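You operate a simulated robot arm through the tools that you are given. There is no shell and no other tool.

You run a simulated robot arm. Do the job below in one go: nothing can be reset, and whatever is moved stays where it is left.

TASK
Open both clamps and brush the rust off both plates.
Fine: with the brown wire brush; put it back; the plates stay in the jig. Set down upright: brown wire brush. What is to be rubbed or washed off counts as gone when no trace of it is left.

The check looks at the end state, three seconds after you hand in, the way a careful person would. Anything else that was tipped, shoved, dropped, spilled or broken makes it a failure.

THE ROBOT
A 6-joint arm with a two-finger gripper, fixed in place. Base frame: the origin is at the foot of the arm, x ahead of it, y to its left, z up; the work surface is at about z = 0.86. Units: m, rad, N and s.
Its first joint turns from -2.897 to 2.897 rad. Payload 3.43 kg.
The TCP is the grasp point between the finger pads, 0.02 m short of the fingertips. In the tool frame z runs along the fingers and y along their closing line. The gripper opens to 0.19 m. The gripper's body begins 0.248 m behind the TCP.
Orientation is that of the tool frame in the base frame, as a unit quaternion [x, y, z, w]. With the fingers straight down and closing along the base's y, the tool's x points along the base's -x, its y along +y and its z along -z.

THE INTERFACE
- The arm moves only by the tool apply_moves. Its argument "plan" is a list of rows, each a list of 7 numbers: the gripper command, from -1 (fully open) to 1 (shut), values between in proportion, then the shift along the tool's x, y, z in m, then the turn, a rotation vector about the tool's x, y, z in rad. In form: [[gripper, tx, ty, tz, rx, ry, rz], ...]. A call has 1 to 20 rows; each row is the pose to reach, as a shift and turn from the pose commanded when the call began, along the tool's axes at that moment. A row lasts 0.2 s, in which the tool goes at most 0.05 m and 0.15 rad; a call with a longer step from one row to the next is refused whole, and so is a gripper value outside its range. A pose out of reach is approached as far as the arm can. The call stops where the force on the tool passes 90 N (or 10 N more than at its start, if that is more) or the arm is blocked; 0.2 s more then pass. Each finger travels about 0.045 m/s and halts on what it meets, pressing with about 21 N; the grip force reading is that of the motor and also rises with nothing between the fingers. The clock runs only during rows and for 0.2 s after the last one: add rows that repeat a pose to give the fingers time. The reply holds the time, the measured pose of the TCP, the force on the tool along the base axes, the opening and the grip force, in the units named above and with some noise, with the torque about the TCP (base axes, N m) and any sound that the robot's microphone picked up.
- Cameras (640 x 400 px; columns grow to the right, rows downward): "scene" is fixed at [0.4071, 0.5011, 1.6695]; the picture's right is [-0.94, -0.35, 0.00], its down [-0.29, 0.79, -0.54] and it looks along [0.19, -0.51, -0.84] (base axes); focal length 320 px, centre (320, 200). "wrist" rides on the gripper at [0.07, -0.008, -0.288] in the tool frame; the picture's right is [0.12, 0.99, 0.00], its down [-0.96, 0.11, -0.25] and it looks along [-0.25, 0.03, 0.97] (tool axes); focal length 261 px, centre (320, 200). There is no depth. A picture from a camera that has moved, and an enlarged one, comes with that camera's place and axes in the base frame and with its lens. The place of the scene camera against the robot may be out by one fixed shift of up to 0.018 m in any direction.
- grab_frame(camera): a new picture of that camera. It takes no simulated time.
- slide_trunk(by): slides the trunk up (or, below 0, down) by that many m; the arm rides with it, the base frame stays. It gives what a move gives, with no picture.
- enlarge(camera, box): a new picture of the part [left, top, right, bottom] of that camera's present view, enlarged. It takes no simulated time.
- job_done(): hands the job in; it is judged then, once.

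Places have to be worked out from the pictures, the camera data and where the tool is seen. Open the gripper and draw the arm clear of the work before you hand the job in, unless the task says otherwise.

The tools are called by a JSON object that holds its "api" and its "payload". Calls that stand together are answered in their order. apply_moves: Moves the arm, as the interface text tells. Its arguments: {"type":"object","properties":{"plan":{"type":"array"}},"required":["plan"]} The other tools are called the same way: slide_trunk (by) slides the trunk up or down; grab_frame (camera) takes a picture; enlarge (camera, box) takes an enlarged picture of a part of a camera's view; job_done () hands the job in.

At the start:

```text
time_s: 0.0
ee_pos: [0.7161, 0.0779, 1.2328]
ee_rot: [0.001, 1.0, -0.001, 0.0]
ft_force: [0.1, -0.2, 0.5]
moment: [0.02, -0.01, -0.01]
grip_width: 0.1898
grasp_force: 0.1
trunk travel left (down, up): [-0.125, 0.115]
```

scene: 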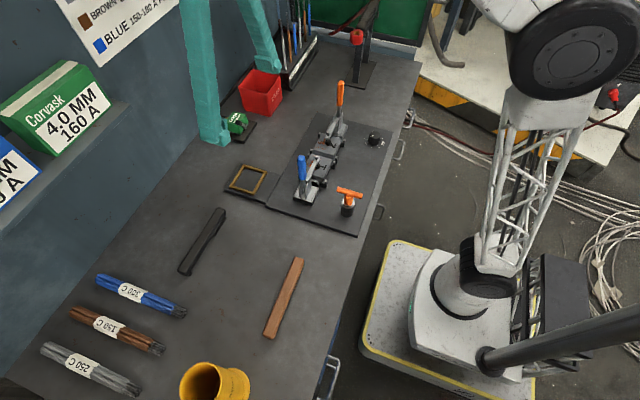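
wrist: 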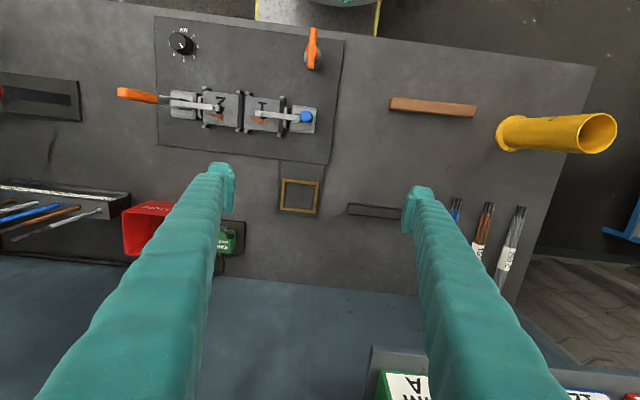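

I start by looking more closely at the jig, the clamps and the brush candidates before any motion.

{"api": "enlarge", "payload": {"camera": "scene", "box": [220, 70, 420, 240]}}

{"api": "enlarge", "payload": {"camera": "wrist", "box": [100, 10, 360, 170]}}

{"api": "enlarge", "payload": {"camera": "wrist", "box": [330, 70, 530, 230]}}

{"api": "enlarge", "payload": {"camera": "scene", "box": [160, 190, 340, 350]}}

```text
2.35 times, centred on (320, 155) of scene
camera zoom: at [0.4071, 0.5011, 1.6695], right [-0.94, -0.35, 0.0], down [-0.29, 0.79, -0.54], along [0.19, -0.51, -0.84], focal length 753 px, centre (320, 306)
```

zoom: 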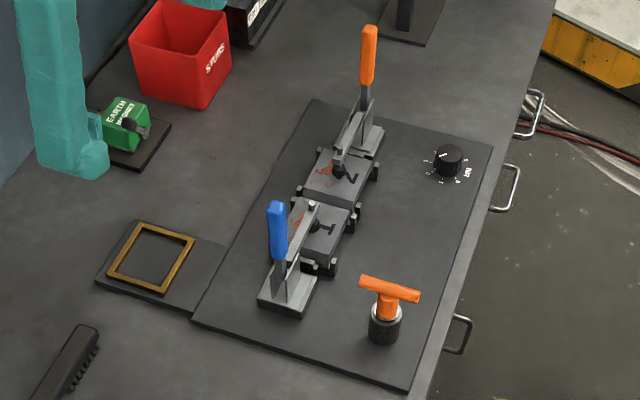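

```text
2.46 times, centred on (230, 90) of wrist
camera zoom: at [0.6443, 0.0702, 1.5205], right [-0.12, 0.99, 0.0], down [0.96, 0.11, 0.25], along [0.25, 0.03, -0.97], focal length 642 px, centre (542, 471)
```

zoom: 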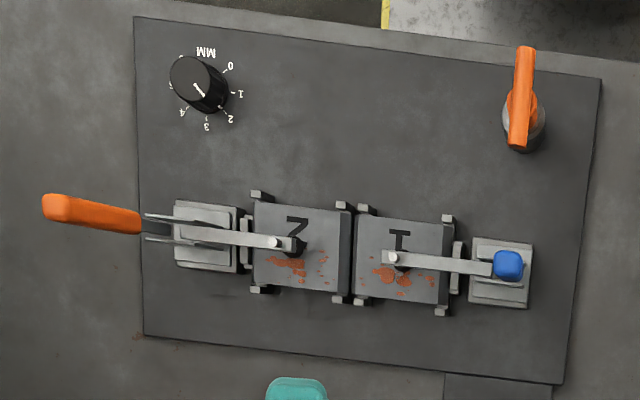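

```text
2.50 times, centred on (430, 150) of wrist
camera zoom: at [0.6443, 0.0702, 1.5205], right [-0.12, 0.99, 0.0], down [0.96, 0.11, 0.25], along [0.25, 0.03, -0.97], focal length 652 px, centre (45, 325)
```

zoom: 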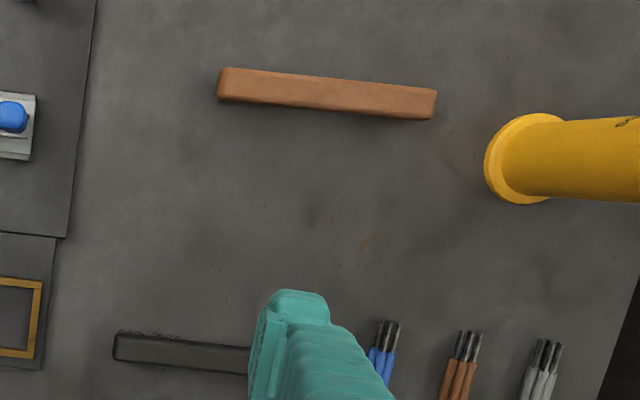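

```text
2.50 times, centred on (250, 270) of scene
camera zoom: at [0.4071, 0.5011, 1.6695], right [-0.94, -0.35, 0.0], down [-0.29, 0.79, -0.54], along [0.19, -0.51, -0.84], focal length 800 px, centre (495, 25)
```

zoom: 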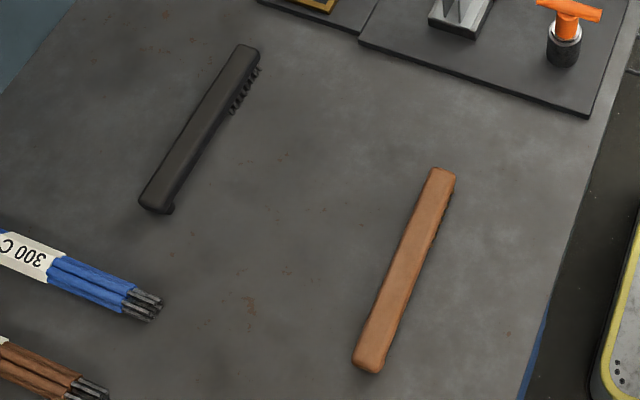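

The two clamps have upright handles: orange near (0.62, -0.25) and blue near (0.62, 0.045), tops about z 1.09. The brown brush lies at about (0.56, 0.22–0.42). I zoom in further on each one to see the mechanisms and where the bristles are.

{"api": "enlarge", "payload": {"camera": "scene", "box": [280, 140, 370, 210]}}

{"api": "enlarge", "payload": {"camera": "scene", "box": [300, 75, 390, 150]}}

{"api": "enlarge", "payload": {"camera": "scene", "box": [240, 245, 340, 350]}}

{"api": "enlarge", "payload": {"camera": "wrist", "box": [190, 75, 330, 150]}}

{"api": "enlarge", "payload": {"camera": "scene", "box": [0, 0, 200, 120]}}

```text
5.71 times, centred on (325, 175) of scene
camera zoom: at [0.4071, 0.5011, 1.6695], right [-0.94, -0.35, 0.0], down [-0.29, 0.79, -0.54], along [0.19, -0.51, -0.84], focal length 1829 px, centre (291, 343)
```

zoom: 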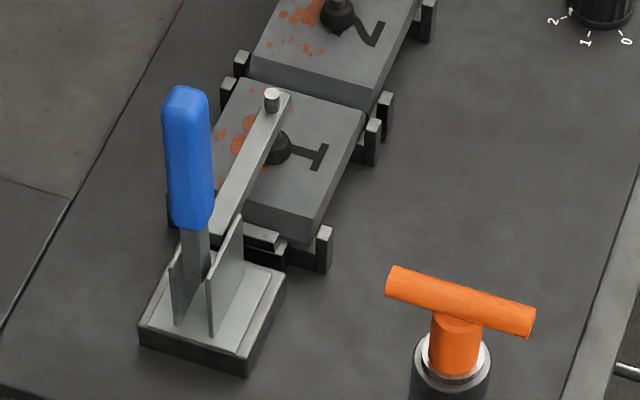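

```text
5.33 times, centred on (345, 112) of scene
camera zoom: at [0.4071, 0.5011, 1.6695], right [-0.94, -0.35, 0.0], down [-0.29, 0.79, -0.54], along [0.19, -0.51, -0.84], focal length 1707 px, centre (187, 667)
```

zoom: 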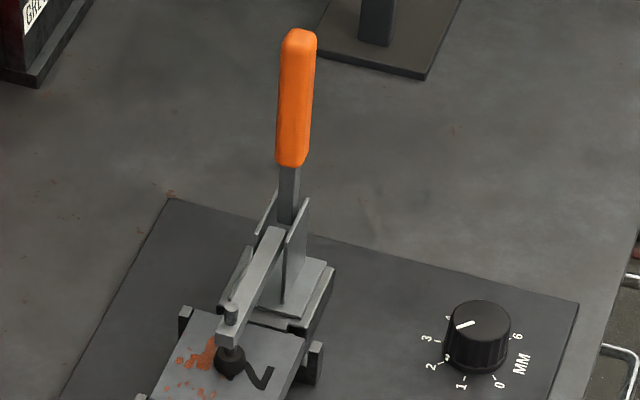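

```text
3.81 times, centred on (290, 298) of scene
camera zoom: at [0.4071, 0.5011, 1.6695], right [-0.94, -0.35, 0.0], down [-0.29, 0.79, -0.54], along [0.19, -0.51, -0.84], focal length 1220 px, centre (434, -171)
```

zoom: 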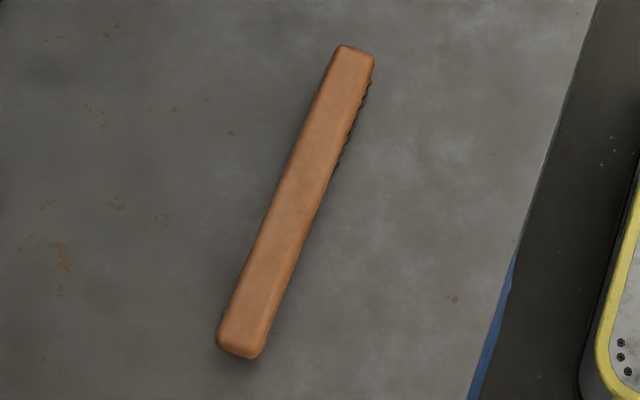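

```text
4.57 times, centred on (260, 112) of wrist
camera zoom: at [0.6443, 0.0702, 1.5205], right [-0.12, 0.99, 0.0], down [0.96, 0.11, 0.25], along [0.25, 0.03, -0.97], focal length 1192 px, centre (594, 600)
```

zoom: 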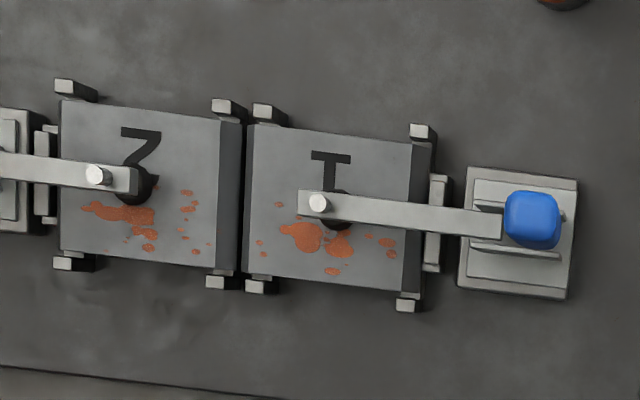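

```text
3.20 times, centred on (100, 60) of scene
camera zoom: at [0.4071, 0.5011, 1.6695], right [-0.94, -0.35, 0.0], down [-0.29, 0.79, -0.54], along [0.19, -0.51, -0.84], focal length 1024 px, centre (1024, 648)
```

zoom: 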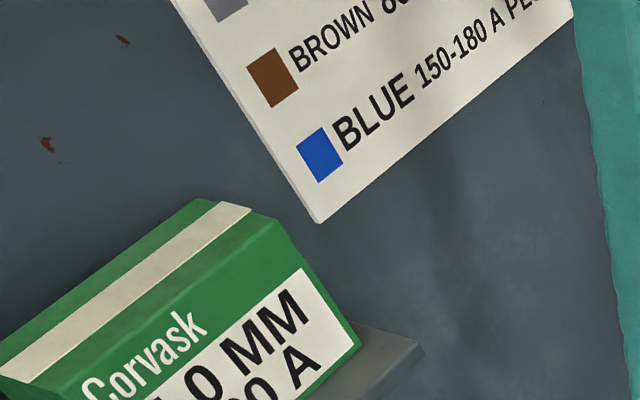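

The brown brush lies roughly along y with its bristles underneath, apparently at the jig end. I move the open gripper over towards it, first sideways at the present height and then down a little, for a close wrist view.

{"api": "apply_moves", "payload": {"plan": [[-1, 0.028, 0.036, 0, 0, 0, 0], [-1, 0.056, 0.072, 0, 0, 0, 0], [-1, 0.084, 0.108, 0, 0, 0, 0], [-1, 0.112, 0.144, 0, 0, 0, 0], [-1, 0.14, 0.18, 0, 0, 0, 0], [-1, 0.168, 0.216, 0, 0, 0, 0], [-1, 0.196, 0.25, 0, 0, 0, 0], [-1, 0.196, 0.25, 0.045, 0, 0, 0], [-1, 0.196, 0.25, 0.09, 0, 0, 0], [-1, 0.196, 0.25, 0.13, 0, 0, 0], [-1, 0.196, 0.25, 0.13, 0, 0, 0]]}}

{"api": "grab_frame", "payload": {"camera": "wrist"}}

{"api": "grab_frame", "payload": {"camera": "scene"}}

```text
time_s: 2.4
ee_pos: [0.5195, 0.3266, 1.1026]
ee_rot: [0.001, 1.0, 0.0, 0.0]
ft_force: [0.0, -0.5, -0.2]
moment: [-0.01, 0.0, -0.04]
grip_width: 0.1899
grasp_force: 0.1
trunk travel left (down, up): [-0.125, 0.115]
```

```text
taken
camera wrist: at [0.448, 0.3205, 1.3903], right [-0.12, 0.99, 0.0], down [0.96, 0.11, 0.25], along [0.25, 0.03, -0.97], focal length 261 px, centre (320, 200)
```

wrist: 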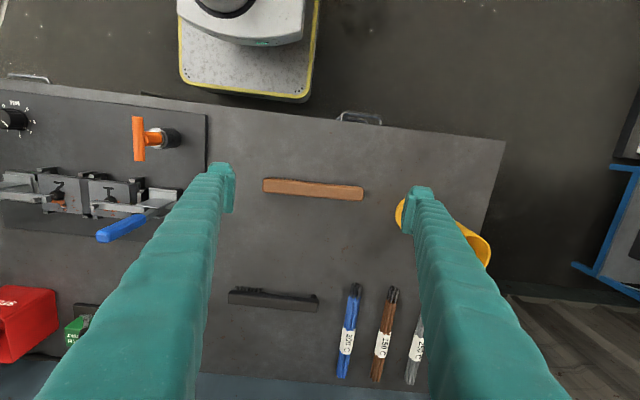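

```text
taken
```

scene: 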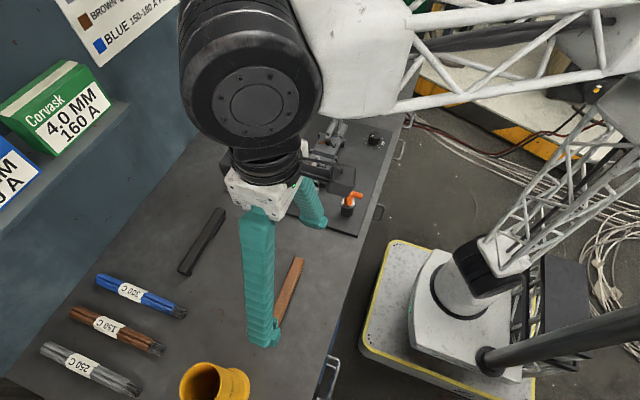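

Everything is still in place. I enlarge the brush and the clamps as seen obliquely from here.

{"api": "enlarge", "payload": {"camera": "wrist", "box": [245, 160, 385, 220]}}

{"api": "enlarge", "payload": {"camera": "wrist", "box": [0, 90, 220, 250]}}

{"api": "enlarge", "payload": {"camera": "wrist", "box": [215, 270, 335, 330]}}

```text
4.57 times, centred on (315, 190) of wrist
camera zoom: at [0.448, 0.3205, 1.3903], right [-0.12, 0.99, 0.0], down [0.96, 0.11, 0.25], along [0.25, 0.03, -0.97], focal length 1192 px, centre (343, 246)
```

zoom: 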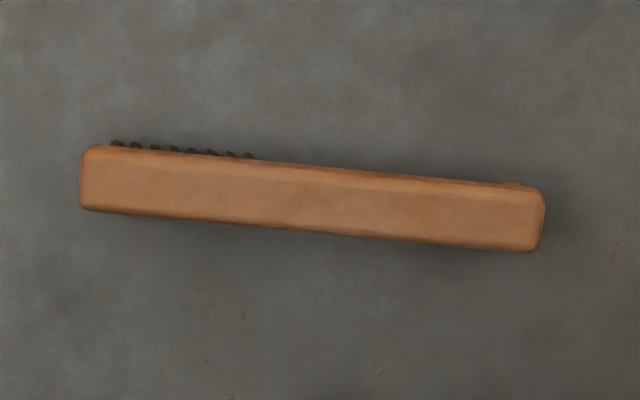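

```text
2.50 times, centred on (110, 170) of wrist
camera zoom: at [0.448, 0.3205, 1.3903], right [-0.12, 0.99, 0.0], down [0.96, 0.11, 0.25], along [0.25, 0.03, -0.97], focal length 652 px, centre (845, 275)
```

zoom: 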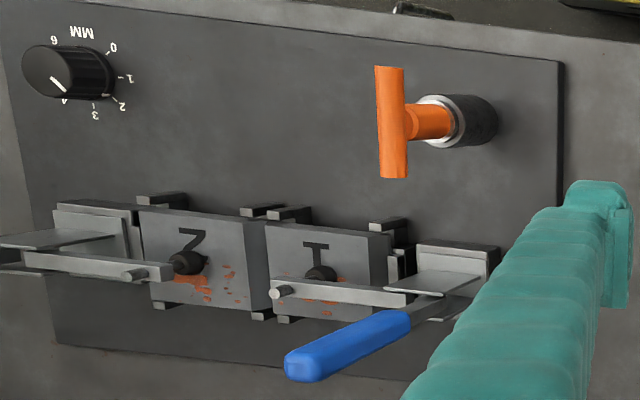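

```text
5.33 times, centred on (275, 300) of wrist
camera zoom: at [0.448, 0.3205, 1.3903], right [-0.12, 0.99, 0.0], down [0.96, 0.11, 0.25], along [0.25, 0.03, -0.97], focal length 1390 px, centre (560, -333)
```

zoom: 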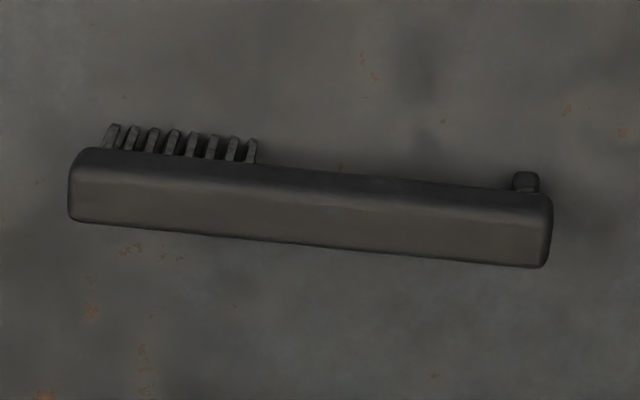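

The brown brush (about 0.20 m long, 0.027 m wide) stands on bristles at its jig end and a small foot at the other end. The plate tops sit near z 0.904 and the clamp arms near z 0.935. I close the gripper and go above the plate side of the blue handle, ready to push the handle outward (+y).

{"api": "apply_moves", "payload": {"plan": [[1, 0, 0, -0.04, 0, 0, 0], [1, 0, 0, -0.08, 0, 0, 0], [1, -0.0125, -0.0415, -0.08, 0, 0, 0], [1, -0.025, -0.083, -0.08, 0, 0, 0], [1, -0.0375, -0.1245, -0.08, 0, 0, 0], [1, -0.05, -0.166, -0.08, 0, 0, 0], [1, -0.0625, -0.2075, -0.08, 0, 0, 0], [1, -0.075, -0.249, -0.08, 0, 0, 0], [1, -0.0875, -0.2905, -0.08, 0, 0, 0], [1, -0.1005, -0.3316, -0.08, 0, 0, 0], [1, -0.1005, -0.3316, -0.08, 0, 0, 0], [1, -0.1005, -0.3316, -0.08, 0, 0, 0]]}}

{"api": "grab_frame", "payload": {"camera": "wrist"}}

{"api": "grab_frame", "payload": {"camera": "scene"}}

```text
time_s: 5.0
ee_pos: [0.6222, -0.0052, 1.1829]
ee_rot: [0.0, 1.0, 0.0, 0.001]
ft_force: [-0.5, 0.3, 0.8]
moment: [-0.02, -0.03, 0.0]
grip_width: 0.0
grasp_force: 20.4
trunk travel left (down, up): [-0.125, 0.115]
```

```text
taken
camera wrist: at [0.5501, -0.0119, 1.4699], right [-0.12, 0.99, 0.0], down [0.96, 0.11, 0.25], along [0.25, 0.03, -0.97], focal length 261 px, centre (320, 200)
```

wrist: 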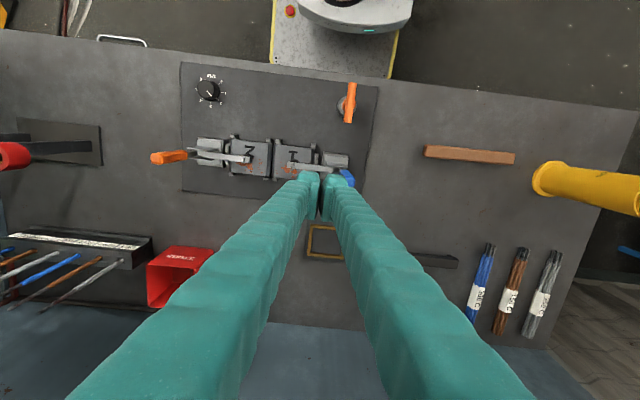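

```text
taken
```

scene: 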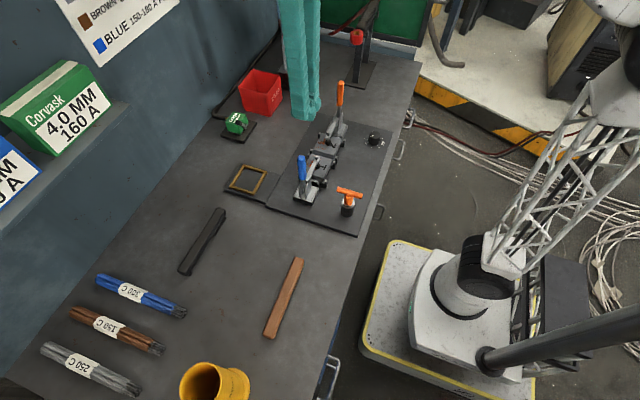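

The fingertips hover beside the blue handle as expected, and the scene camera agrees with the arm to within about 1 cm. I lower to TCP z ≈ 1.05, with the fingers on the plate side of the handle and well above the clamp arm.

{"api": "apply_moves", "payload": {"plan": [[1, 0, 0, 0.045, 0, 0, 0], [1, 0, 0, 0.09, 0, 0, 0], [1, 0, 0, 0.133, 0, 0, 0], [1, 0, 0, 0.133, 0, 0, 0]]}}

{"api": "enlarge", "payload": {"camera": "scene", "box": [250, 70, 390, 220]}}

{"api": "enlarge", "payload": {"camera": "wrist", "box": [230, 110, 410, 230]}}

```text
time_s: 6.0
ee_pos: [0.6201, -0.0036, 1.0499]
ee_rot: [0.0, 1.0, 0.0, -0.001]
ft_force: [0.4, -0.6, -0.1]
moment: [-0.04, 0.02, 0.0]
grip_width: 0.0004
grasp_force: 21.8
trunk travel left (down, up): [-0.125, 0.115]
```

```text
2.67 times, centred on (320, 145) of scene
camera zoom: at [0.4071, 0.5011, 1.6695], right [-0.94, -0.35, 0.0], down [-0.29, 0.79, -0.54], along [0.19, -0.51, -0.84], focal length 854 px, centre (320, 347)
```

zoom: 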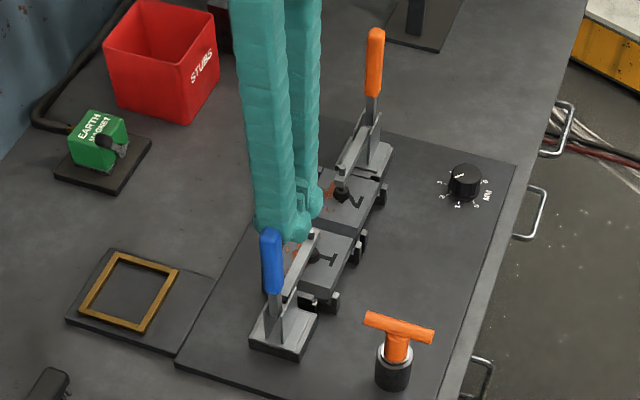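

```text
3.33 times, centred on (320, 170) of wrist
camera zoom: at [0.5495, -0.0115, 1.3376], right [-0.12, 0.99, 0.0], down [0.96, 0.11, 0.25], along [0.25, 0.03, -0.97], focal length 869 px, centre (320, 300)
```

zoom: 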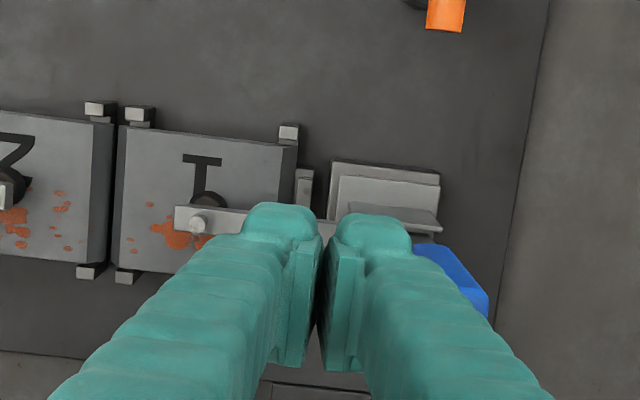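

The fingers sit just on the plate side of the blue handle. I now push gently in +y in small steps and watch the force.

{"api": "apply_moves", "payload": {"plan": [[1, 0, 0.01, 0, 0, 0, 0], [1, 0, 0.02, 0, 0, 0, 0], [1, 0, 0.03, 0, 0, 0, 0], [1, 0, 0.04, 0, 0, 0, 0]]}}

{"api": "enlarge", "payload": {"camera": "scene", "box": [250, 70, 390, 220]}}

```text
time_s: 7.0
ee_pos: [0.6207, 0.0368, 1.0506]
ee_rot: [0.0, 1.0, 0.001, 0.0]
ft_force: [-0.6, -0.4, -0.3]
moment: [0.03, 0.0, 0.0]
grip_width: 0.0
grasp_force: 20.7
trunk travel left (down, up): [-0.125, 0.115]
```

```text
2.67 times, centred on (320, 145) of scene
camera zoom: at [0.4071, 0.5011, 1.6695], right [-0.94, -0.35, 0.0], down [-0.29, 0.79, -0.54], along [0.19, -0.51, -0.84], focal length 854 px, centre (320, 347)
```

zoom: 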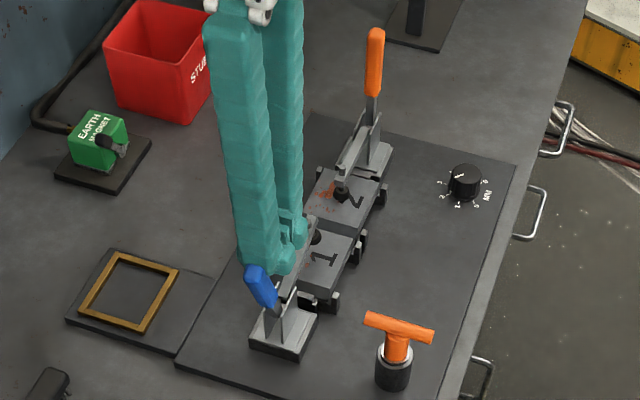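

The blue handle is leaning outward with almost no resistance. I continue along its arc, moving +y and down.

{"api": "apply_moves", "payload": {"plan": [[1, 0, 0.015, 0.002, 0, 0, 0], [1, 0, 0.03, 0.006, 0, 0, 0], [1, 0, 0.043, 0.012, 0, 0, 0], [1, 0, 0.055, 0.02, 0, 0, 0], [1, 0, 0.065, 0.03, 0, 0, 0]]}}

{"api": "enlarge", "payload": {"camera": "scene", "box": [250, 70, 390, 220]}}

```text
time_s: 8.2
ee_pos: [0.6203, 0.1008, 1.0188]
ee_rot: [-0.001, 1.0, 0.0, 0.0]
ft_force: [-0.3, -0.3, -0.6]
moment: [0.05, -0.01, 0.0]
grip_width: 0.0003
grasp_force: 21.5
trunk travel left (down, up): [-0.125, 0.115]
```

```text
2.67 times, centred on (320, 145) of scene
camera zoom: at [0.4071, 0.5011, 1.6695], right [-0.94, -0.35, 0.0], down [-0.29, 0.79, -0.54], along [0.19, -0.51, -0.84], focal length 854 px, centre (320, 347)
```

zoom: 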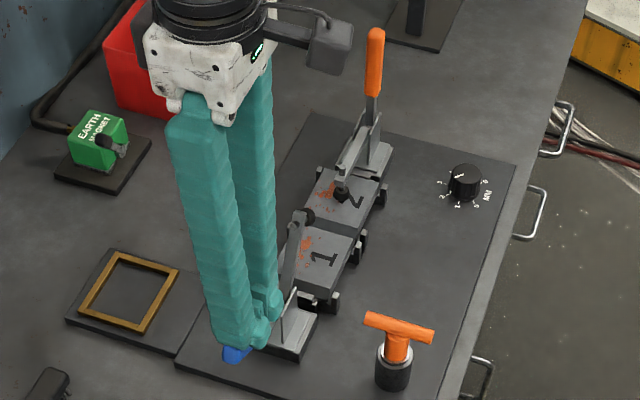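

The clamp arm is swinging up off plate 1. I keep pushing the handle further over and down, watching for the end stop.

{"api": "apply_moves", "payload": {"plan": [[1, 0, 0.01, 0.01, 0, 0, 0], [1, 0, 0.018, 0.02, 0, 0, 0], [1, 0, 0.024, 0.03, 0, 0, 0], [1, 0, 0.028, 0.04, 0, 0, 0]]}}

{"api": "enlarge", "payload": {"camera": "scene", "box": [250, 70, 390, 220]}}

{"api": "grab_frame", "payload": {"camera": "wrist"}}

```text
time_s: 9.2
ee_pos: [0.6203, 0.128, 0.9837]
ee_rot: [0.001, 1.0, 0.001, 0.001]
ft_force: [-0.2, -15.6, 42.3]
moment: [0.25, 0.14, -0.34]
grip_width: 0.0
grasp_force: 21.4
trunk travel left (down, up): [-0.125, 0.115]
```

```text
2.67 times, centred on (320, 145) of scene
camera zoom: at [0.4071, 0.5011, 1.6695], right [-0.94, -0.35, 0.0], down [-0.29, 0.79, -0.54], along [0.19, -0.51, -0.84], focal length 854 px, centre (320, 347)
```

zoom: 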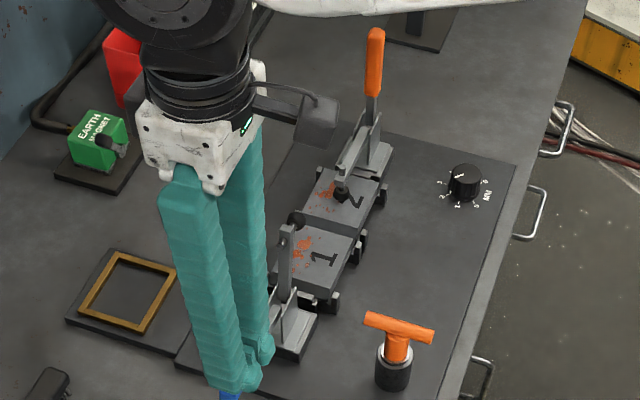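

```text
taken
camera wrist: at [0.5474, 0.1206, 1.271], right [-0.12, 0.99, 0.0], down [0.96, 0.11, 0.25], along [0.25, 0.03, -0.97], focal length 261 px, centre (320, 200)
```

wrist: 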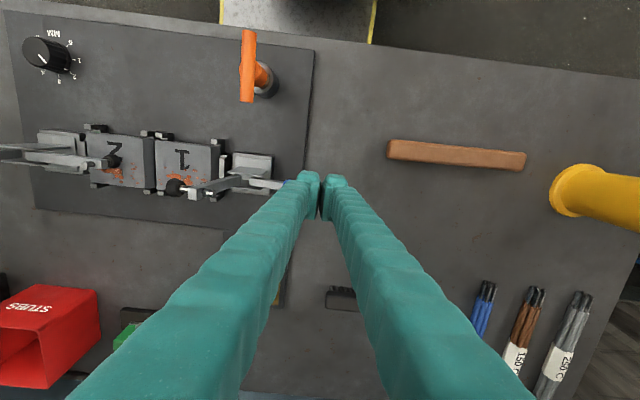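

The force rose to about 42 N up, so the clamp is at its end stop, with its arm near vertical. I back straight up and check that it stays open.

{"api": "apply_moves", "payload": {"plan": [[1, 0, 0, -0.02, 0, 0, 0], [1, 0, 0, -0.06, 0, 0, 0], [1, 0, 0, -0.1, 0, 0, 0], [1, 0, 0, -0.145, 0, 0, 0], [1, 0, 0, -0.19, 0, 0, 0], [1, 0, 0, -0.22, 0, 0, 0]]}}

{"api": "enlarge", "payload": {"camera": "scene", "box": [250, 70, 390, 220]}}

{"api": "enlarge", "payload": {"camera": "wrist", "box": [80, 60, 340, 230]}}

```text
time_s: 10.6
ee_pos: [0.6195, 0.1285, 1.2003]
ee_rot: [0.0, 1.0, 0.0, 0.0]
ft_force: [0.4, -0.4, -0.2]
moment: [0.0, 0.0, -0.02]
grip_width: 0.0002
grasp_force: 21.0
trunk travel left (down, up): [-0.125, 0.115]
```

```text
2.67 times, centred on (320, 145) of scene
camera zoom: at [0.4071, 0.5011, 1.6695], right [-0.94, -0.35, 0.0], down [-0.29, 0.79, -0.54], along [0.19, -0.51, -0.84], focal length 854 px, centre (320, 347)
```

zoom: 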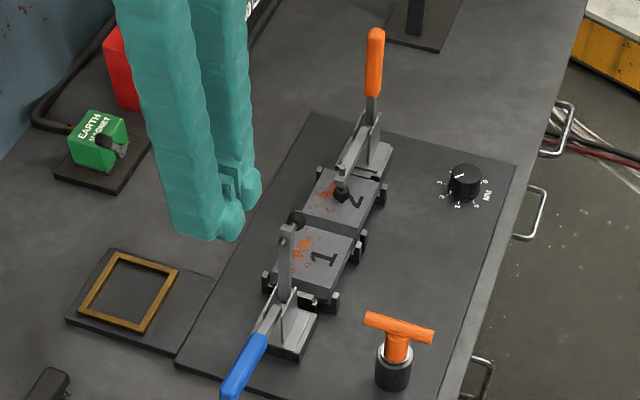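

```text
2.35 times, centred on (210, 145) of wrist
camera zoom: at [0.5487, 0.1212, 1.4883], right [-0.12, 0.99, 0.0], down [0.96, 0.11, 0.25], along [0.25, 0.03, -0.97], focal length 613 px, centre (579, 329)
```

zoom: 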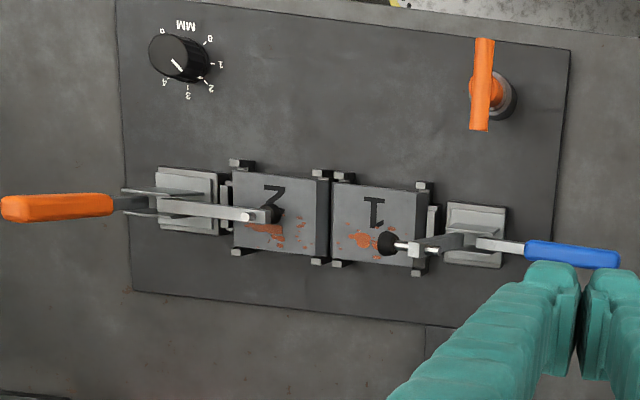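

The blue clamp stays open with its pad well off plate 1, and nothing else has changed. Next I cross at z 1.20 to the plate side of the orange handle (y ≈ -0.195) and lower to z 1.05.

{"api": "apply_moves", "payload": {"plan": [[1, -0.001, -0.04, 0, 0, 0, 0], [1, -0.001, -0.08, 0, 0, 0, 0], [1, -0.001, -0.12, 0, 0, 0, 0], [1, -0.001, -0.16, 0, 0, 0, 0], [1, -0.001, -0.2, 0, 0, 0, 0], [1, -0.001, -0.24, 0, 0, 0, 0], [1, -0.001, -0.28, 0, 0, 0, 0], [1, -0.001, -0.322, 0, 0, 0, 0], [1, -0.001, -0.322, 0.045, 0, 0, 0], [1, -0.001, -0.322, 0.09, 0, 0, 0], [1, -0.001, -0.322, 0.12, 0, 0, 0], [1, -0.001, -0.322, 0.15, 0, 0, 0]]}}

{"api": "enlarge", "payload": {"camera": "scene", "box": [260, 50, 400, 200]}}

{"api": "enlarge", "payload": {"camera": "wrist", "box": [230, 90, 410, 230]}}

```text
time_s: 13.2
ee_pos: [0.6211, -0.1929, 1.0507]
ee_rot: [-0.001, 1.0, 0.0, 0.0]
ft_force: [-0.5, -0.3, 0.0]
moment: [-0.03, 0.02, 0.03]
grip_width: 0.0
grasp_force: 20.4
trunk travel left (down, up): [-0.125, 0.115]
```

```text
2.67 times, centred on (330, 125) of scene
camera zoom: at [0.4071, 0.5011, 1.6695], right [-0.94, -0.35, 0.0], down [-0.29, 0.79, -0.54], along [0.19, -0.51, -0.84], focal length 854 px, centre (293, 400)
```

zoom: 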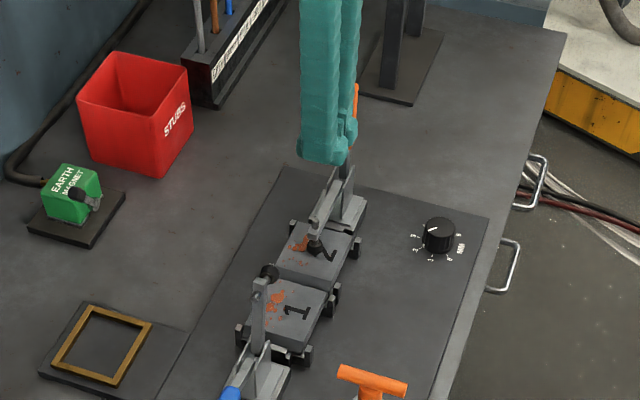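

```text
2.86 times, centred on (320, 160) of wrist
camera zoom: at [0.5494, -0.2001, 1.3378], right [-0.12, 0.99, 0.0], down [0.96, 0.11, 0.25], along [0.25, 0.03, -0.97], focal length 745 px, centre (320, 314)
```

zoom: 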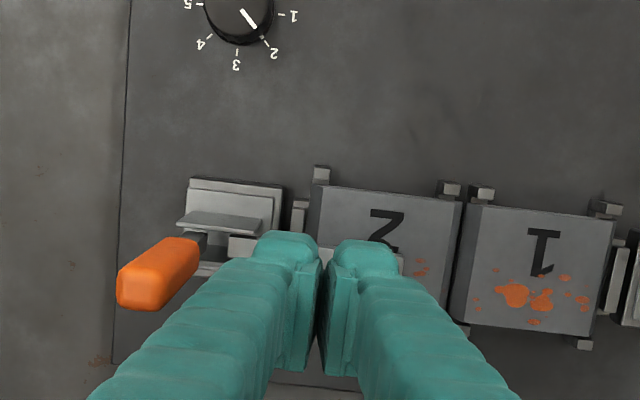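

The fingers are placed beside the orange handle with the arm below them. I push it outward (-y) along the mirrored arc.

{"api": "apply_moves", "payload": {"plan": [[1, 0, -0.01, 0, 0, 0, 0], [1, 0, -0.02, 0, 0, 0, 0], [1, 0, -0.032, 0, 0, 0, 0], [1, 0, -0.045, 0, 0, 0, 0], [1, 0, -0.06, 0.002, 0, 0, 0], [1, 0, -0.075, 0.006, 0, 0, 0], [1, 0, -0.088, 0.012, 0, 0, 0], [1, 0, -0.1, 0.02, 0, 0, 0], [1, 0, -0.11, 0.03, 0, 0, 0]]}}

{"api": "enlarge", "payload": {"camera": "scene", "box": [260, 50, 400, 200]}}

```text
time_s: 15.2
ee_pos: [0.6213, -0.3032, 1.0198]
ee_rot: [0.002, 1.0, 0.001, 0.0]
ft_force: [0.1, 0.2, 0.0]
moment: [-0.06, -0.01, 0.03]
grip_width: 0.0
grasp_force: 20.9
trunk travel left (down, up): [-0.125, 0.115]
```

```text
2.67 times, centred on (330, 125) of scene
camera zoom: at [0.4071, 0.5011, 1.6695], right [-0.94, -0.35, 0.0], down [-0.29, 0.79, -0.54], along [0.19, -0.51, -0.84], focal length 854 px, centre (293, 400)
```

zoom: 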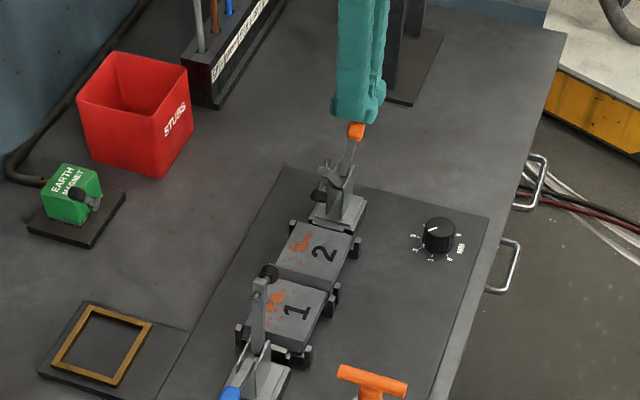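

The orange clamp's arm is up as well. I push a little further to the end stop so that it is fully open.

{"api": "apply_moves", "payload": {"plan": [[1, 0, -0.01, 0.01, 0, 0, 0], [1, 0, -0.018, 0.02, 0, 0, 0], [1, 0, -0.023, 0.028, 0, 0, 0], [1, 0, -0.027, 0.036, 0, 0, 0]]}}

{"api": "enlarge", "payload": {"camera": "scene", "box": [260, 50, 400, 200]}}

```text
time_s: 16.2
ee_pos: [0.6211, -0.3312, 0.9837]
ee_rot: [0.001, 1.0, 0.0, 0.0]
ft_force: [-1.0, -0.4, -0.1]
moment: [-0.01, 0.04, -0.01]
grip_width: 0.0003
grasp_force: 20.9
trunk travel left (down, up): [-0.125, 0.115]
```

```text
2.67 times, centred on (330, 125) of scene
camera zoom: at [0.4071, 0.5011, 1.6695], right [-0.94, -0.35, 0.0], down [-0.29, 0.79, -0.54], along [0.19, -0.51, -0.84], focal length 854 px, centre (293, 400)
```

zoom: 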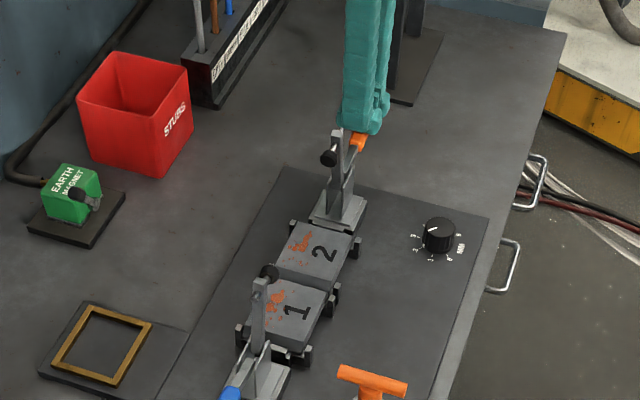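

There is no stop force yet, so I push a bit lower in small steps until the stop is felt.

{"api": "apply_moves", "payload": {"plan": [[1, 0, -0.002, 0.005, 0, 0, 0], [1, 0, -0.003, 0.009, 0, 0, 0], [1, 0, -0.004, 0.012, 0, 0, 0]]}}

{"api": "enlarge", "payload": {"camera": "scene", "box": [300, 70, 380, 150]}}

```text
time_s: 17.0
ee_pos: [0.6222, -0.332, 0.9814]
ee_rot: [-0.001, 1.0, -0.002, 0.005]
ft_force: [-10.5, 17.3, 53.5]
moment: [-0.4, 0.52, -0.04]
grip_width: 0.0
grasp_force: 20.8
trunk travel left (down, up): [-0.125, 0.115]
stopped in row 3: the force on the tool passed its limit at 94 N (the readings are from after the stop); the commanded pose is now the measured one
```

```text
5.00 times, centred on (340, 110) of scene
camera zoom: at [0.4071, 0.5011, 1.6695], right [-0.94, -0.35, 0.0], down [-0.29, 0.79, -0.54], along [0.19, -0.51, -0.84], focal length 1601 px, centre (220, 650)
```

zoom: 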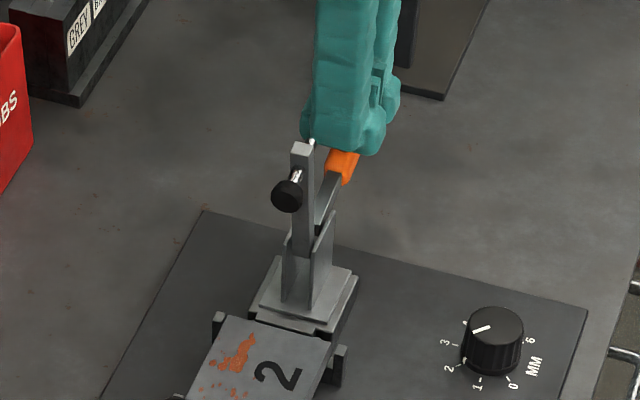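

Both clamps are now at their open stops. I back straight up, level the tool, and check both clamps before fetching the brush.

{"api": "apply_moves", "payload": {"plan": [[1, 0, 0.002, -0.02, 0, 0, 0], [1, 0, 0.002, -0.06, -0.004, 0.01, 0], [1, 0, 0.002, -0.1, -0.004, 0.01, 0], [1, 0, 0.002, -0.145, -0.004, 0.01, 0], [1, 0, 0.002, -0.19, -0.004, 0.01, 0], [1, 0, 0.002, -0.235, -0.004, 0.01, 0], [1, 0, 0.002, -0.235, -0.004, 0.01, 0]]}}

{"api": "enlarge", "payload": {"camera": "scene", "box": [250, 60, 410, 230]}}

```text
time_s: 18.6
ee_pos: [0.6194, -0.3299, 1.2126]
ee_rot: [0.0, 1.0, 0.0, -0.002]
ft_force: [-0.3, -0.6, -0.3]
moment: [-0.02, -0.01, -0.04]
grip_width: 0.0
grasp_force: 21.0
trunk travel left (down, up): [-0.125, 0.115]
```

```text
2.35 times, centred on (330, 145) of scene
camera zoom: at [0.4071, 0.5011, 1.6695], right [-0.94, -0.35, 0.0], down [-0.29, 0.79, -0.54], along [0.19, -0.51, -0.84], focal length 753 px, centre (296, 329)
```

zoom: 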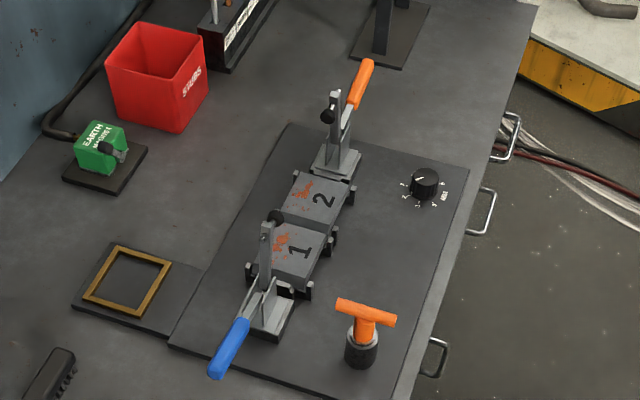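

Both clamps stand open and the plates sit in the jig. I carry the gripper over to the brush at z ≈ 1.21, turning it 90° about the vertical so the fingers close along x, and open it partway.

{"api": "apply_moves", "payload": {"plan": [[0.2, 0.0045, 0.0434, 0, 0, 0, 0.112], [0.2, 0.009, 0.0868, 0, 0, 0, 0.224], [0.2, 0.0136, 0.1303, 0, 0, 0, 0.337], [0.2, 0.0181, 0.1737, 0, 0, 0, 0.449], [0.2, 0.0226, 0.2171, 0, 0, 0, 0.561], [0.2, 0.0272, 0.2606, 0, 0, 0, 0.673], [0.2, 0.0317, 0.304, 0, 0, 0, 0.785], [0.2, 0.0362, 0.3474, 0, 0, 0, 0.898], [0.2, 0.0408, 0.3909, 0, 0, 0, 1.01], [0.2, 0.0453, 0.4343, 0, 0, 0, 1.122], [0.2, 0.0498, 0.4777, 0, 0, 0, 1.234], [0.2, 0.0544, 0.5211, 0, 0, 0, 1.346], [0.2, 0.0589, 0.5646, 0, 0, 0, 1.459], [0.2, 0.0634, 0.608, 0, 0, 0, 1.571], [0.2, 0.0634, 0.608, 0, 0, 0, 1.571]]}}

{"api": "grab_frame", "payload": {"camera": "wrist"}}

{"api": "grab_frame", "payload": {"camera": "scene"}}

```text
time_s: 21.8
ee_pos: [0.558, 0.2748, 1.2121]
ee_rot: [0.708, 0.706, -0.001, -0.002]
ft_force: [0.4, -0.5, -0.2]
moment: [0.0, 0.06, -0.02]
grip_width: 0.0758
grasp_force: 0.1
trunk travel left (down, up): [-0.125, 0.115]
```

```text
taken
camera wrist: at [0.5494, 0.3473, 1.4997], right [0.99, 0.12, 0.0], down [0.11, -0.96, 0.25], along [0.03, -0.24, -0.97], focal length 261 px, centre (320, 200)
```

wrist: 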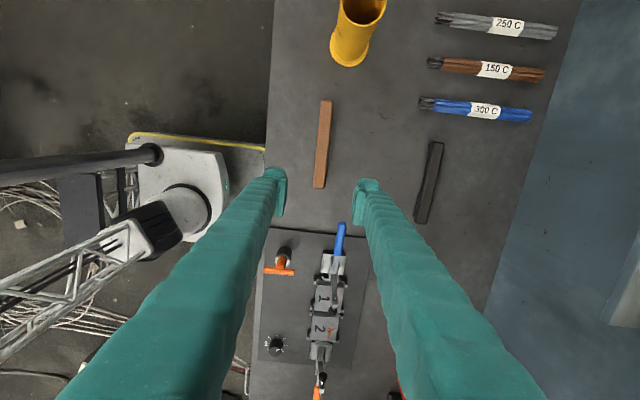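

```text
taken
```

scene: 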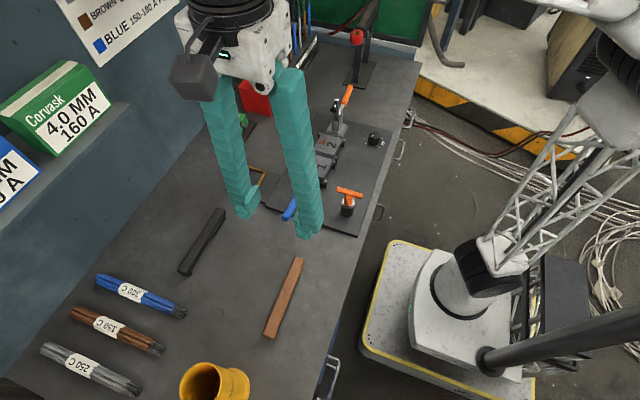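

I enlarge the brush in the wrist view to get its exact line and ends.

{"api": "enlarge", "payload": {"camera": "wrist", "box": [270, 90, 380, 200]}}

```text
3.64 times, centred on (325, 145) of wrist
camera zoom: at [0.5494, 0.3473, 1.4997], right [0.99, 0.12, 0.0], down [0.11, -0.96, 0.25], along [0.03, -0.24, -0.97], focal length 948 px, centre (302, 400)
```

zoom: 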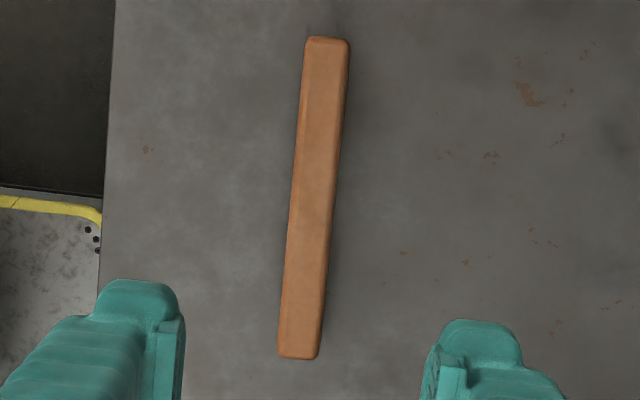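

The brush centre is at about (0.560, 0.323), with its axis turned about +0.024 rad from +y, its ends at y 0.226 and 0.420, and its bristles at y ≈ 0.24–0.30. I align with the brush above the bristle section (y ≈ 0.28) and descend partway.

{"api": "apply_moves", "payload": {"plan": [[0.2, 0.005, 0.0025, 0.0, -0.004, -0.001, -0.026], [0.2, 0.005, 0.0025, 0.045, -0.004, -0.001, -0.026], [0.2, 0.005, 0.0025, 0.09, -0.004, -0.001, -0.026], [0.2, 0.005, 0.0025, 0.135, -0.004, -0.001, -0.026], [0.2, 0.005, 0.0025, 0.18, -0.004, -0.001, -0.026], [0.2, 0.005, 0.0025, 0.222, -0.004, -0.001, -0.026], [0.2, 0.005, 0.0025, 0.222, -0.004, -0.001, -0.026]]}}

{"api": "enlarge", "payload": {"camera": "wrist", "box": [240, 60, 400, 220]}}

{"api": "enlarge", "payload": {"camera": "scene", "box": [220, 200, 360, 350]}}

```text
time_s: 23.4
ee_pos: [0.5588, 0.2818, 0.9896]
ee_rot: [0.698, 0.716, 0.0, 0.001]
ft_force: [-0.4, -0.2, 0.0]
moment: [-0.03, 0.0, -0.01]
grip_width: 0.076
grasp_force: 0.0
trunk travel left (down, up): [-0.125, 0.115]
```

```text
2.50 times, centred on (320, 140) of wrist
camera zoom: at [0.5478, 0.3532, 1.2769], right [0.99, 0.14, 0.0], down [0.14, -0.96, 0.25], along [0.04, -0.24, -0.97], focal length 652 px, centre (320, 350)
```

zoom: 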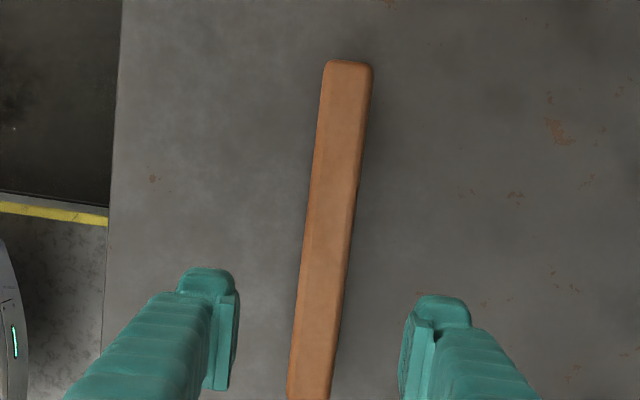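

```text
2.67 times, centred on (290, 275) of scene
camera zoom: at [0.4071, 0.5011, 1.6695], right [-0.94, -0.35, 0.0], down [-0.29, 0.79, -0.54], along [0.19, -0.51, -0.84], focal length 854 px, centre (400, 0)
```

zoom: 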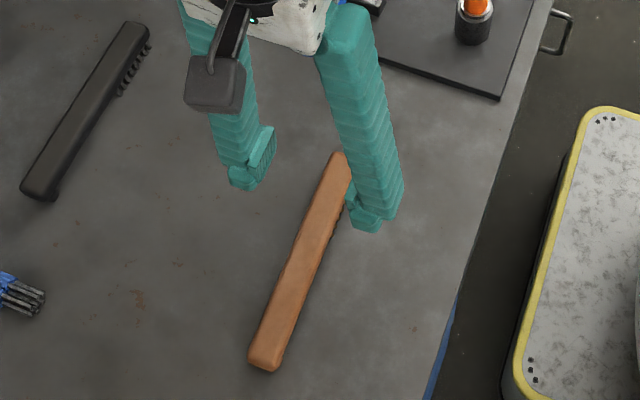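

The fingers straddle the brush centrally and are aligned with it. I descend to TCP z ≈ 0.893 (tips about 13 mm above the bench) and check before closing.

{"api": "apply_moves", "payload": {"plan": [[0.2, 0, 0.0015, 0.03, 0, 0, -0.002], [0.2, 0, 0.0015, 0.06, 0, 0, -0.002], [0.2, 0, 0.0015, 0.082, 0, 0, -0.002], [0.2, 0, 0.0015, 0.096, 0, 0, -0.002], [0.2, 0, 0.0015, 0.096, 0, 0, -0.002]]}}

{"api": "enlarge", "payload": {"camera": "wrist", "box": [240, 100, 400, 230]}}

{"api": "enlarge", "payload": {"camera": "scene", "box": [240, 220, 340, 340]}}

```text
time_s: 24.6
ee_pos: [0.5608, 0.282, 0.8948]
ee_rot: [0.697, 0.717, 0.0, 0.0]
ft_force: [0.7, 0.5, 0.4]
moment: [0.01, -0.02, 0.01]
grip_width: 0.0757
grasp_force: 0.1
trunk travel left (down, up): [-0.125, 0.115]
```

```text
3.08 times, centred on (320, 165) of wrist
camera zoom: at [0.5493, 0.3532, 1.1818], right [0.99, 0.15, 0.0], down [0.14, -0.96, 0.25], along [0.04, -0.24, -0.97], focal length 802 px, centre (320, 308)
```

zoom: 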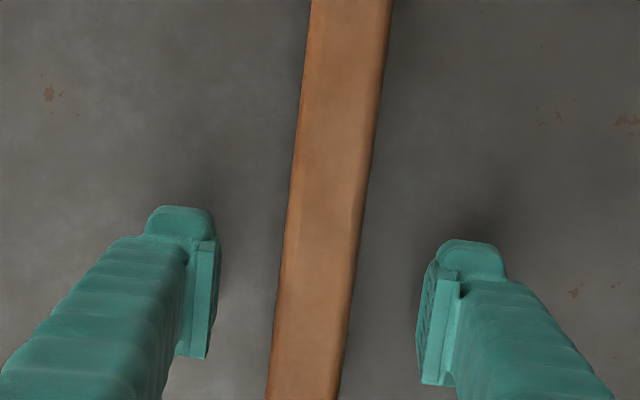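

```text
3.33 times, centred on (290, 280) of scene
camera zoom: at [0.4071, 0.5011, 1.6695], right [-0.94, -0.35, 0.0], down [-0.29, 0.79, -0.54], along [0.19, -0.51, -0.84], focal length 1067 px, centre (420, -67)
```

zoom: 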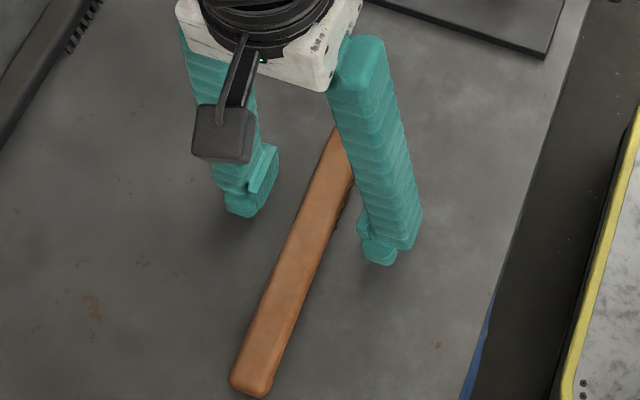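

The fingers are level with the brush body and centred on it. I close the gripper on it.

{"api": "apply_moves", "payload": {"plan": [[0.5, 0, 0, 0, 0, 0, 0], [0.7, 0, 0, 0, 0, 0, 0], [1, 0, 0, 0, 0, 0, 0], [1, 0, 0, 0, 0, 0, 0], [1, 0, 0, 0, 0, 0, 0], [1, 0, 0, 0, 0, 0, 0]]}}

{"api": "enlarge", "payload": {"camera": "wrist", "box": [240, 60, 400, 230]}}

{"api": "enlarge", "payload": {"camera": "scene", "box": [240, 220, 340, 340]}}

```text
time_s: 26.0
ee_pos: [0.5607, 0.2812, 0.8939]
ee_rot: [0.697, 0.717, 0.0, 0.001]
ft_force: [0.2, -0.6, 0.5]
moment: [0.01, 0.01, 0.04]
grip_width: 0.0273
grasp_force: 21.3
trunk travel left (down, up): [-0.125, 0.115]
```

```text
2.35 times, centred on (320, 145) of wrist
camera zoom: at [0.5494, 0.3532, 1.182], right [0.99, 0.15, 0.0], down [0.14, -0.96, 0.25], along [0.04, -0.24, -0.97], focal length 613 px, centre (320, 329)
```

zoom: 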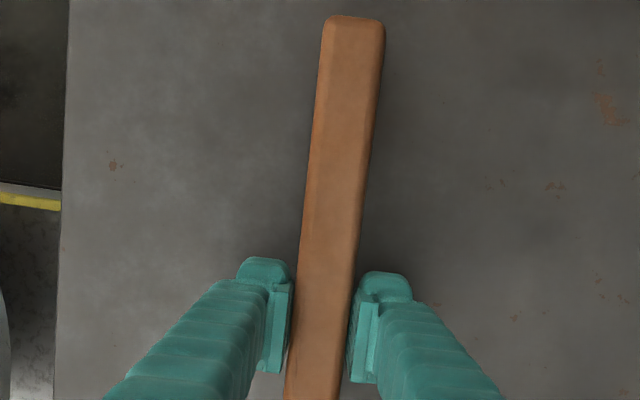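

```text
3.33 times, centred on (290, 280) of scene
camera zoom: at [0.4071, 0.5011, 1.6695], right [-0.94, -0.35, 0.0], down [-0.29, 0.79, -0.54], along [0.19, -0.51, -0.84], focal length 1067 px, centre (420, -67)
```

zoom: 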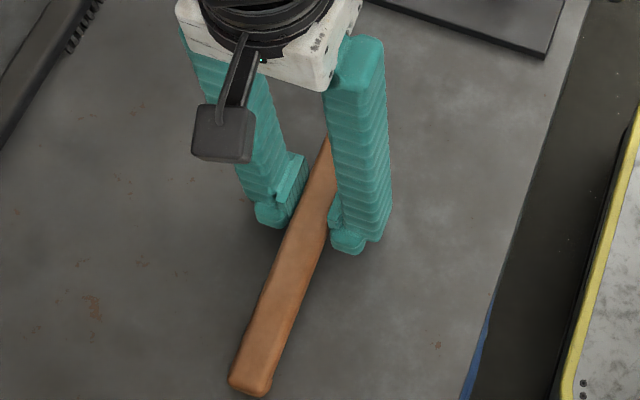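

The grip reads 0.0273 m and 21 N, with the TCP at (0.5607, 0.2812, 0.894); I note this as the return pose. I lift straight up and check that the brush stays level.

{"api": "apply_moves", "payload": {"plan": [[1, 0, 0, -0.01, 0, 0, 0], [1, 0, 0, -0.03, 0, 0, 0], [1, 0, 0, -0.06, 0, 0, 0], [1, 0, 0, -0.1, 0, 0, 0], [1, 0, 0, -0.14, 0, 0, 0], [1, 0, 0, -0.18, 0, 0, 0], [1, 0, 0, -0.18, 0, 0, 0]]}}

{"api": "grab_frame", "payload": {"camera": "scene"}}

{"api": "enlarge", "payload": {"camera": "scene", "box": [200, 150, 340, 330]}}

{"api": "enlarge", "payload": {"camera": "wrist", "box": [240, 60, 400, 230]}}

```text
time_s: 27.6
ee_pos: [0.5614, 0.2824, 1.0763]
ee_rot: [0.697, 0.717, 0.0, -0.001]
ft_force: [1.4, 0.1, -2.7]
moment: [-0.02, -0.01, -0.01]
grip_width: 0.0267
grasp_force: 20.8
trunk travel left (down, up): [-0.125, 0.115]
```

```text
taken
```

scene: 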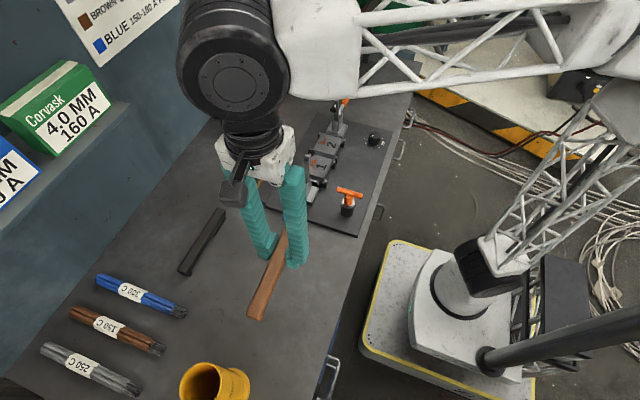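

```text
2.22 times, centred on (270, 240) of scene
camera zoom: at [0.4071, 0.5011, 1.6695], right [-0.94, -0.35, 0.0], down [-0.29, 0.79, -0.54], along [0.19, -0.51, -0.84], focal length 711 px, centre (431, 111)
```

zoom: 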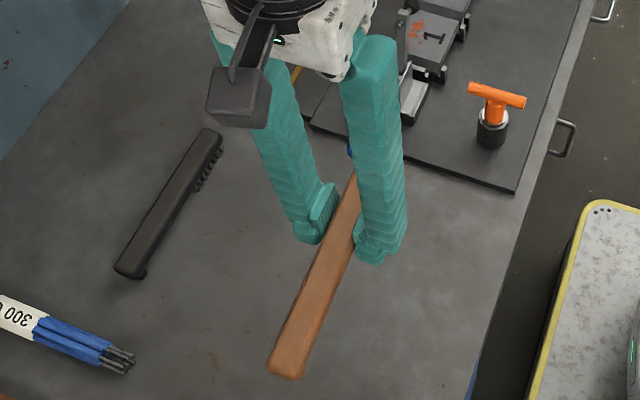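

```text
2.35 times, centred on (320, 145) of wrist
camera zoom: at [0.5498, 0.3541, 1.3634], right [0.99, 0.15, 0.0], down [0.14, -0.96, 0.25], along [0.04, -0.24, -0.97], focal length 613 px, centre (320, 329)
```

zoom: 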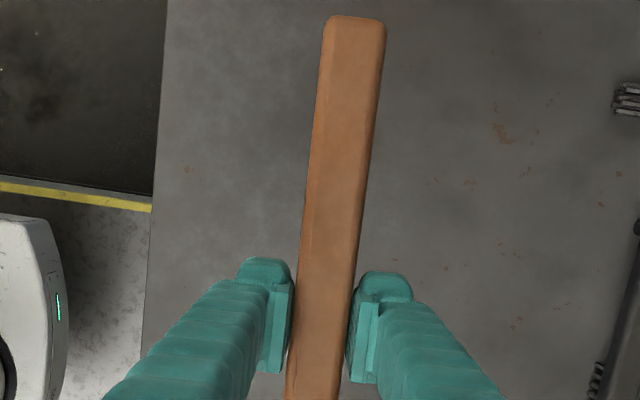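

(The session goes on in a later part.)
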